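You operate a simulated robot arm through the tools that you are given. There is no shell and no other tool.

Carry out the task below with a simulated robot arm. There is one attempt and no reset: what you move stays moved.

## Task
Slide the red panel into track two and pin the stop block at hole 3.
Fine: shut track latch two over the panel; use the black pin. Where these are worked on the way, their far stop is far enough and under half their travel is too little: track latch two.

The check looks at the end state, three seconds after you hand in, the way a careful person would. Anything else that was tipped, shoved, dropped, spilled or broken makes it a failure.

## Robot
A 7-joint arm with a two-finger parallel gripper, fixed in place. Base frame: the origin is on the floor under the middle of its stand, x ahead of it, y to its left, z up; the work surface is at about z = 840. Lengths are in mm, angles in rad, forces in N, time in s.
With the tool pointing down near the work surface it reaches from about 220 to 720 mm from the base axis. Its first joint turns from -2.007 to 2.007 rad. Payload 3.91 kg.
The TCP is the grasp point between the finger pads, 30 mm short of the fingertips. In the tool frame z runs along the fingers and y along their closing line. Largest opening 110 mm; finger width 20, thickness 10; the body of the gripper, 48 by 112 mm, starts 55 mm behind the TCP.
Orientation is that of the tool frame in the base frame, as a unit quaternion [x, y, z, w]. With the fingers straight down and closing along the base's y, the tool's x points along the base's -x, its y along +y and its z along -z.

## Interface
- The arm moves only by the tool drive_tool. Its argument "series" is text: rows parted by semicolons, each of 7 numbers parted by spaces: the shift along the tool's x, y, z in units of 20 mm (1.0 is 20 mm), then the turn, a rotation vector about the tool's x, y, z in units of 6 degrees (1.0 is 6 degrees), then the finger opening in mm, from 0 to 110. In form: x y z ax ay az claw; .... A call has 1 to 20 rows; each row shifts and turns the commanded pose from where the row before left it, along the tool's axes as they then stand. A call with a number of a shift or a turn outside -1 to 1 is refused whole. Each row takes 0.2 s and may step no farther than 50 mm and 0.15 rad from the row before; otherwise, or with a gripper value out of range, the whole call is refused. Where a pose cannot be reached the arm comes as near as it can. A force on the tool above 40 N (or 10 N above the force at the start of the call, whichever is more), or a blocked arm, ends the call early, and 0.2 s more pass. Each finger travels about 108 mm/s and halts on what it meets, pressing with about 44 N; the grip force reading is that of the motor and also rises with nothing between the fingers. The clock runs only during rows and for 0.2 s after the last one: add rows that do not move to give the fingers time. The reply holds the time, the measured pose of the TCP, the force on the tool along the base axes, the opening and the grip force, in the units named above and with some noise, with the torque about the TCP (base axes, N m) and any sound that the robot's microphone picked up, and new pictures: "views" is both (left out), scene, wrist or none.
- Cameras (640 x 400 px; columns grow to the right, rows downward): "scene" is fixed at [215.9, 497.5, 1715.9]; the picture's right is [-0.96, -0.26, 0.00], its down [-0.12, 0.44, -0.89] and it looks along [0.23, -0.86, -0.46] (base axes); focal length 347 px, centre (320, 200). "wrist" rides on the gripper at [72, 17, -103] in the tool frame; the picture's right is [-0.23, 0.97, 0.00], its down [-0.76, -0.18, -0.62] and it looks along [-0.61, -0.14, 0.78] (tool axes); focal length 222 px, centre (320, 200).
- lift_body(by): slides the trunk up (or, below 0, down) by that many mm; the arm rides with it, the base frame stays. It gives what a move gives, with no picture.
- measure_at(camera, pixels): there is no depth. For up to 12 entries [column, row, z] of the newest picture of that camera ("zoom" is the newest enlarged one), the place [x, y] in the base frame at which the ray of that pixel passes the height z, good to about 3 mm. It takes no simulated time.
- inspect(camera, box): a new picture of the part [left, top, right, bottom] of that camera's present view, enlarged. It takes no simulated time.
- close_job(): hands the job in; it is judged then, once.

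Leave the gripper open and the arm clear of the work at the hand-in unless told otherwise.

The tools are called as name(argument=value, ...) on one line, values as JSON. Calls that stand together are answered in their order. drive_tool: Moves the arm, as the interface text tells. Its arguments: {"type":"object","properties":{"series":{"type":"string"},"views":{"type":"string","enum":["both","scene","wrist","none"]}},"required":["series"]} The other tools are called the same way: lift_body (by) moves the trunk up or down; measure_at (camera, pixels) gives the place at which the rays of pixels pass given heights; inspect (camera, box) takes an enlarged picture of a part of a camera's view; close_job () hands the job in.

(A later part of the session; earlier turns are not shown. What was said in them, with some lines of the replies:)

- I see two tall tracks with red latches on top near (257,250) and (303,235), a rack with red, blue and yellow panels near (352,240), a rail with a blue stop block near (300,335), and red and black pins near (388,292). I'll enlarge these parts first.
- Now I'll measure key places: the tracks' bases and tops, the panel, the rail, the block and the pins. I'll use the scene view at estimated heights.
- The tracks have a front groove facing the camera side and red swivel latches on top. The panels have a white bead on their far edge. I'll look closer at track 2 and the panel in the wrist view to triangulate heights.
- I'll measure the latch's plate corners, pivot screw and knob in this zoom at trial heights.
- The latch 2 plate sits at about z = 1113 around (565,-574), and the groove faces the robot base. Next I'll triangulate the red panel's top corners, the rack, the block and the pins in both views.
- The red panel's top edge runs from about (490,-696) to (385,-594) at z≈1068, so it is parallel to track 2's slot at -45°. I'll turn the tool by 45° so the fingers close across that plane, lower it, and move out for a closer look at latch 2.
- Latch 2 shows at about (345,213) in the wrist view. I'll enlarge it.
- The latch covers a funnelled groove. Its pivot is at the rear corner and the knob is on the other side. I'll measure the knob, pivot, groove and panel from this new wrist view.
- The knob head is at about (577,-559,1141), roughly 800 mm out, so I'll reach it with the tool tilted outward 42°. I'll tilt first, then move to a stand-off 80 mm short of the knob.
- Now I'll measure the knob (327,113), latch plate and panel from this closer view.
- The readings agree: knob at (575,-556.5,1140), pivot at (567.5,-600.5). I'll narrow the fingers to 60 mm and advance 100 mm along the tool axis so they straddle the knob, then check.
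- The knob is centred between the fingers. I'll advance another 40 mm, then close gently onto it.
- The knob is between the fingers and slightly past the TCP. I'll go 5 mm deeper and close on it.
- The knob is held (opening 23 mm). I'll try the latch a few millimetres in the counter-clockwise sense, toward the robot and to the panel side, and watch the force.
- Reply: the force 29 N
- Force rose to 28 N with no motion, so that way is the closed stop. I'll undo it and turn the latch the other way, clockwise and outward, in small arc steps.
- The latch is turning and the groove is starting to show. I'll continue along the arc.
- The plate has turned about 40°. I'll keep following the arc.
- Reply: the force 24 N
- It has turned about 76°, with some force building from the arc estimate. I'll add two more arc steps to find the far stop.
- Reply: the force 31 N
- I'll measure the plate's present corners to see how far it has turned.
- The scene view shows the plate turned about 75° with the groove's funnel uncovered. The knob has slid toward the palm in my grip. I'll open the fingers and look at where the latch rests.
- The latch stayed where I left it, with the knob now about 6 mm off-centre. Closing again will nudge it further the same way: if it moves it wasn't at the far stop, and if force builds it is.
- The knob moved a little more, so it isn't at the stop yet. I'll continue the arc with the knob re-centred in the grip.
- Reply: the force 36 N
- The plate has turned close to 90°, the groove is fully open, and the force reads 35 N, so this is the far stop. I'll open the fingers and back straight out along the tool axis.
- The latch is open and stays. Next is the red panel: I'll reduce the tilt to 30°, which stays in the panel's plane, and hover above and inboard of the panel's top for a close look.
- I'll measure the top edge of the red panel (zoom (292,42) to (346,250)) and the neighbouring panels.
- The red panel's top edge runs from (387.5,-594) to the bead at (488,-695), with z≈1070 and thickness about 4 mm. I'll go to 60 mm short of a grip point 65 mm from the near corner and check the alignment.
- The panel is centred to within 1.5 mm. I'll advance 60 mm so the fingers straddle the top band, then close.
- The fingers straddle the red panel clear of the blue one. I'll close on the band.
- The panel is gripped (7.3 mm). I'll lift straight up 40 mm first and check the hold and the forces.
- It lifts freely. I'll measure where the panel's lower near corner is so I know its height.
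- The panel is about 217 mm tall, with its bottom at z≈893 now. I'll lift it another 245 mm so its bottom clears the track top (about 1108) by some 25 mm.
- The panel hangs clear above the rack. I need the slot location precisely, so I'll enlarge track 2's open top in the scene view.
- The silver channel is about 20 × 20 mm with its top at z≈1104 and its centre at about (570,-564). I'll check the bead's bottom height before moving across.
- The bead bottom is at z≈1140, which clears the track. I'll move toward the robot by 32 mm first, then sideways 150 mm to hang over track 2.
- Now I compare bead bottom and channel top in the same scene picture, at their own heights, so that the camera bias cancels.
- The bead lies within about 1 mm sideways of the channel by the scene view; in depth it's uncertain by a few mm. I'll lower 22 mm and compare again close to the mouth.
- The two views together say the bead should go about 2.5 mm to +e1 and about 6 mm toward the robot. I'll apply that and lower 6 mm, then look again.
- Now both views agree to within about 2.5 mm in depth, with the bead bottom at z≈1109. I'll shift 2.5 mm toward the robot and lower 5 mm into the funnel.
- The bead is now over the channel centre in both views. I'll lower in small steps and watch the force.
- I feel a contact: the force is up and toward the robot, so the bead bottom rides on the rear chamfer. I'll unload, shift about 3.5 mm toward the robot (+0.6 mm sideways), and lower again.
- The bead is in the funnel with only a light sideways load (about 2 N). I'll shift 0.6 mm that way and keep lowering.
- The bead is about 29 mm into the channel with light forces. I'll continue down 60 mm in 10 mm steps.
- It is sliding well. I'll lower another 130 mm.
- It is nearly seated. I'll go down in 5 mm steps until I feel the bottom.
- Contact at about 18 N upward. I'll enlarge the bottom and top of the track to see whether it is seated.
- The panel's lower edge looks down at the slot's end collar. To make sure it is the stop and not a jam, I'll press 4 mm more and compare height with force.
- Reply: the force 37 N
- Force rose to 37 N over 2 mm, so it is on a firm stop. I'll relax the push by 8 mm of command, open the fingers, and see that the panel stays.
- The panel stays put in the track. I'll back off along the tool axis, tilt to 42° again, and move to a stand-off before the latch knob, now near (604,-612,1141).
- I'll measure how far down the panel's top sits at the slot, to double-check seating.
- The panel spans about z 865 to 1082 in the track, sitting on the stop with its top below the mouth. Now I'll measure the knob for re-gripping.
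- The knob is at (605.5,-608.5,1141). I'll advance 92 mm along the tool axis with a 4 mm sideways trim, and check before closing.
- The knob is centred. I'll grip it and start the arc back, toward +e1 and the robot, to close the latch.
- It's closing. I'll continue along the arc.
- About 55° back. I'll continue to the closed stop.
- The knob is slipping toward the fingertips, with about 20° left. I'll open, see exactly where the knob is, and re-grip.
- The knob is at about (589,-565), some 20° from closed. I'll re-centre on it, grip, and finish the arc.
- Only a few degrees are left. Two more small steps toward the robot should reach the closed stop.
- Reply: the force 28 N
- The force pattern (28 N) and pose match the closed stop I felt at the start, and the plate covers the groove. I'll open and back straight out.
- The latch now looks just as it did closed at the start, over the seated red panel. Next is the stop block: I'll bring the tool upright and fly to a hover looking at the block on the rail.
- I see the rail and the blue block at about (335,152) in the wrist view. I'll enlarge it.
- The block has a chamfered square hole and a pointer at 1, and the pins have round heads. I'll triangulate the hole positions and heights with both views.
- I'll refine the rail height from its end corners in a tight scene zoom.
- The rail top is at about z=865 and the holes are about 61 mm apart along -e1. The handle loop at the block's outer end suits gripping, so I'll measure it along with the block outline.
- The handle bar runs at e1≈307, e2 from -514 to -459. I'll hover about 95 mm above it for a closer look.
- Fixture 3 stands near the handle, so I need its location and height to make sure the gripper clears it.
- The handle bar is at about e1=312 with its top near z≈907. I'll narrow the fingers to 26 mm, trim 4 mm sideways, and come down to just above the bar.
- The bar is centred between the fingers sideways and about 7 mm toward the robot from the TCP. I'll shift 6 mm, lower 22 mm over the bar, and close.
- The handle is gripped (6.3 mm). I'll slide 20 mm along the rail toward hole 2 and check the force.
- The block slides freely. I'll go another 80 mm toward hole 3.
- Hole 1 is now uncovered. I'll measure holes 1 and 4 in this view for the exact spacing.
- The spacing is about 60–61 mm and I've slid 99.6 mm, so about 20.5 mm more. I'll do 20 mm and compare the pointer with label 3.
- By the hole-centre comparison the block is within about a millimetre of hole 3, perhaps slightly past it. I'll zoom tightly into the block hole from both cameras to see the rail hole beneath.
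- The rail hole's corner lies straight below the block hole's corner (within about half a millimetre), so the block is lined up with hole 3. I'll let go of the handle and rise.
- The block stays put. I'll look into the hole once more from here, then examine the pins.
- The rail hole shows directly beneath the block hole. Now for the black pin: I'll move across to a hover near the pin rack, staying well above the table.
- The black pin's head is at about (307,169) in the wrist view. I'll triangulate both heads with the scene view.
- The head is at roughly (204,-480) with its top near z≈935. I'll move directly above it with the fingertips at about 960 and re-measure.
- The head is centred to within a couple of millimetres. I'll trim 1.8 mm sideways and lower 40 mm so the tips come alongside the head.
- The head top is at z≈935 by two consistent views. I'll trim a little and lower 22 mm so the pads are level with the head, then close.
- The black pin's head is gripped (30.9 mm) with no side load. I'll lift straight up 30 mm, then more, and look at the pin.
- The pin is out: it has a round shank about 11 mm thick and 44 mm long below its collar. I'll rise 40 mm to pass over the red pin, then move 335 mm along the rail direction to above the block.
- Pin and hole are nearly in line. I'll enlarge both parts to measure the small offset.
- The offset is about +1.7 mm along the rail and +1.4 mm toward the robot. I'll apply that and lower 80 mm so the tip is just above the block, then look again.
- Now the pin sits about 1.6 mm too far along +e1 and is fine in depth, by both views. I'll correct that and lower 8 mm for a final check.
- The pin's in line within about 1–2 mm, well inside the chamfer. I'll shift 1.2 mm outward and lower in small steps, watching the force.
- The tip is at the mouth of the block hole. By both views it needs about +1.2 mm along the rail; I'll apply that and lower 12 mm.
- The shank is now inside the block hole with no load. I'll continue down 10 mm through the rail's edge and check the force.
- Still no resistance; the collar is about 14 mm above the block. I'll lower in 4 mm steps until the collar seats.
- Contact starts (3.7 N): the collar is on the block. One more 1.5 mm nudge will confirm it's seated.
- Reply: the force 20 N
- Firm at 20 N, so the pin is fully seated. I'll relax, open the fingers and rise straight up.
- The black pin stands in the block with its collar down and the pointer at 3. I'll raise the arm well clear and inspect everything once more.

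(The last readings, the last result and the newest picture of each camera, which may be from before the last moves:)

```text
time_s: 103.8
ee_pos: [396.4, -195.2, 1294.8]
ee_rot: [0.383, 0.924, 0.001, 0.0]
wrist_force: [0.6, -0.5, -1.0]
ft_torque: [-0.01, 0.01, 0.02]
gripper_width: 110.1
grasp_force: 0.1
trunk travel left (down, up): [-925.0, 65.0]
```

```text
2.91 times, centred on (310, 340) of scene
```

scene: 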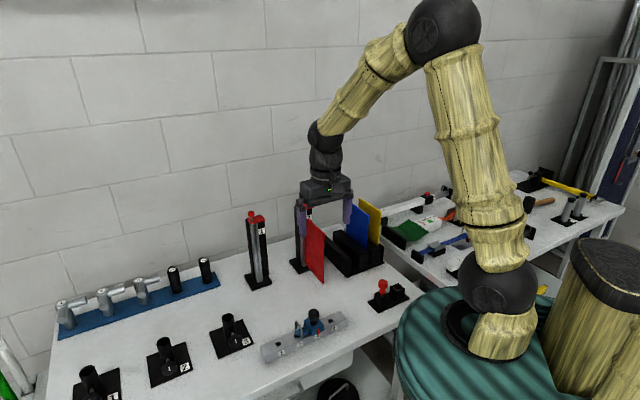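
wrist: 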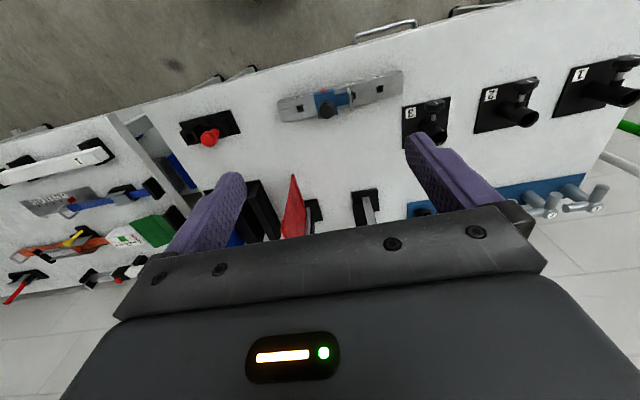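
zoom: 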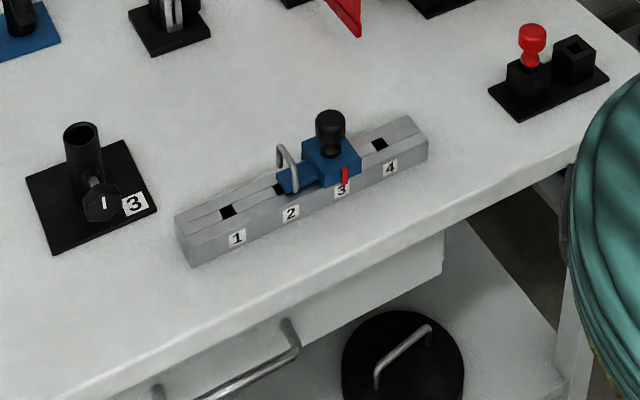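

The gripper hides latch 2 from the scene camera, so I'll raise it further to see that latch at the end.

drive_tool(series="0.7 0.3 -1 0 0 0 110;0.7 0.3 -1 0 0 0 110;0.7 0.3 -1 0 0 0 110;0.7 0.3 -1 0 0 0 110;0.7 0.3 -1 0 0 0 110;0.5 0.3 -1 0 0 0 110;0 0 -1 0 0 0 110;0 0 -1 0 0 0 110;0 0 0 0 0 0 110", views="scene")

inspect(camera="scene", box=[285, 190, 335, 290])

inspect(camera="scene", box=[285, 190, 325, 220])

```text
time_s: 105.8
ee_pos: [363.6, -114.1, 1455.8]
ee_rot: [0.383, 0.924, 0.001, 0.0]
wrist_force: [-0.3, 0.6, 0.2]
ft_torque: [0.0, -0.01, 0.0]
gripper_width: 110.0
grasp_force: 0.1
trunk travel left (down, up): [-925.0, 65.0]
```

scene: 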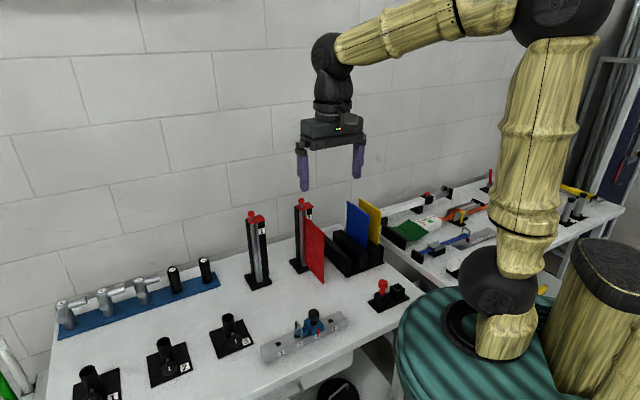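

```text
4.00 times, centred on (310, 240) of scene
```

zoom: 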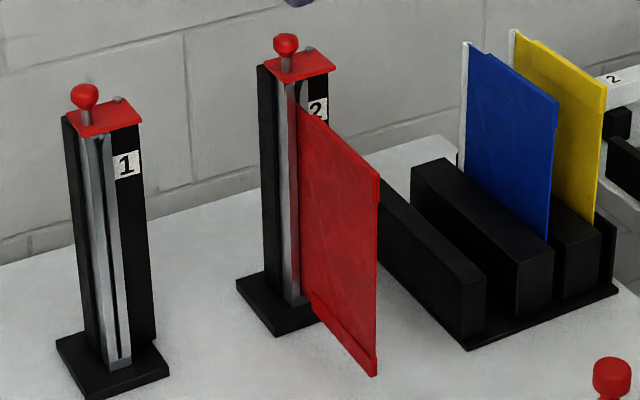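

```text
13.33 times, centred on (305, 205) of scene
```

zoom: 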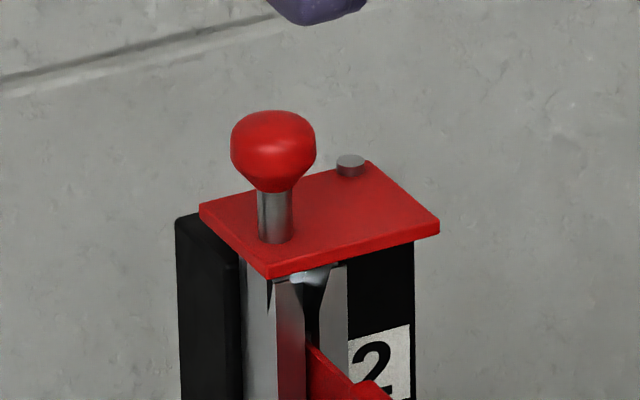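

Final state as I see it:
- **Panel:** the red panel stands in track two.
- **Latch:** latch two is shut over the panel, with the plate and knob where they were when closed at the start.
- **Stop block:** it is pinned at hole 3 with the black pin.
- **Surroundings:** nothing else has moved.
- **Arm:** the gripper is open and clear.

I'm handing the job in.

close_job()

```text
The job is handed in.
```

The job is handed in, and nothing I could see in the final pictures was out of place. I haven't had the judged result.

- **Panel:** the red panel is in track two, pressed down onto a firm stop at 37 N. In the last views its lower edge measured about 4 mm above the collar at the foot of the slot, which is roughly the measuring error, so I took it as fully seated.
- **Latch:** I swung track latch two about 90° to its far stop to let the panel in. I then shut it over the panel until it met the same closed stop as at the start.
- **Stop block:** I slid it from hole 1 to hole 3, and the pointer reads 3. The black pin goes through the block into the rail, and its collar sits on the block at 20 N.
- **Surroundings:** the red pin, the other panels and the fixtures look untouched. The gripper is open and the arm is clear of the work.
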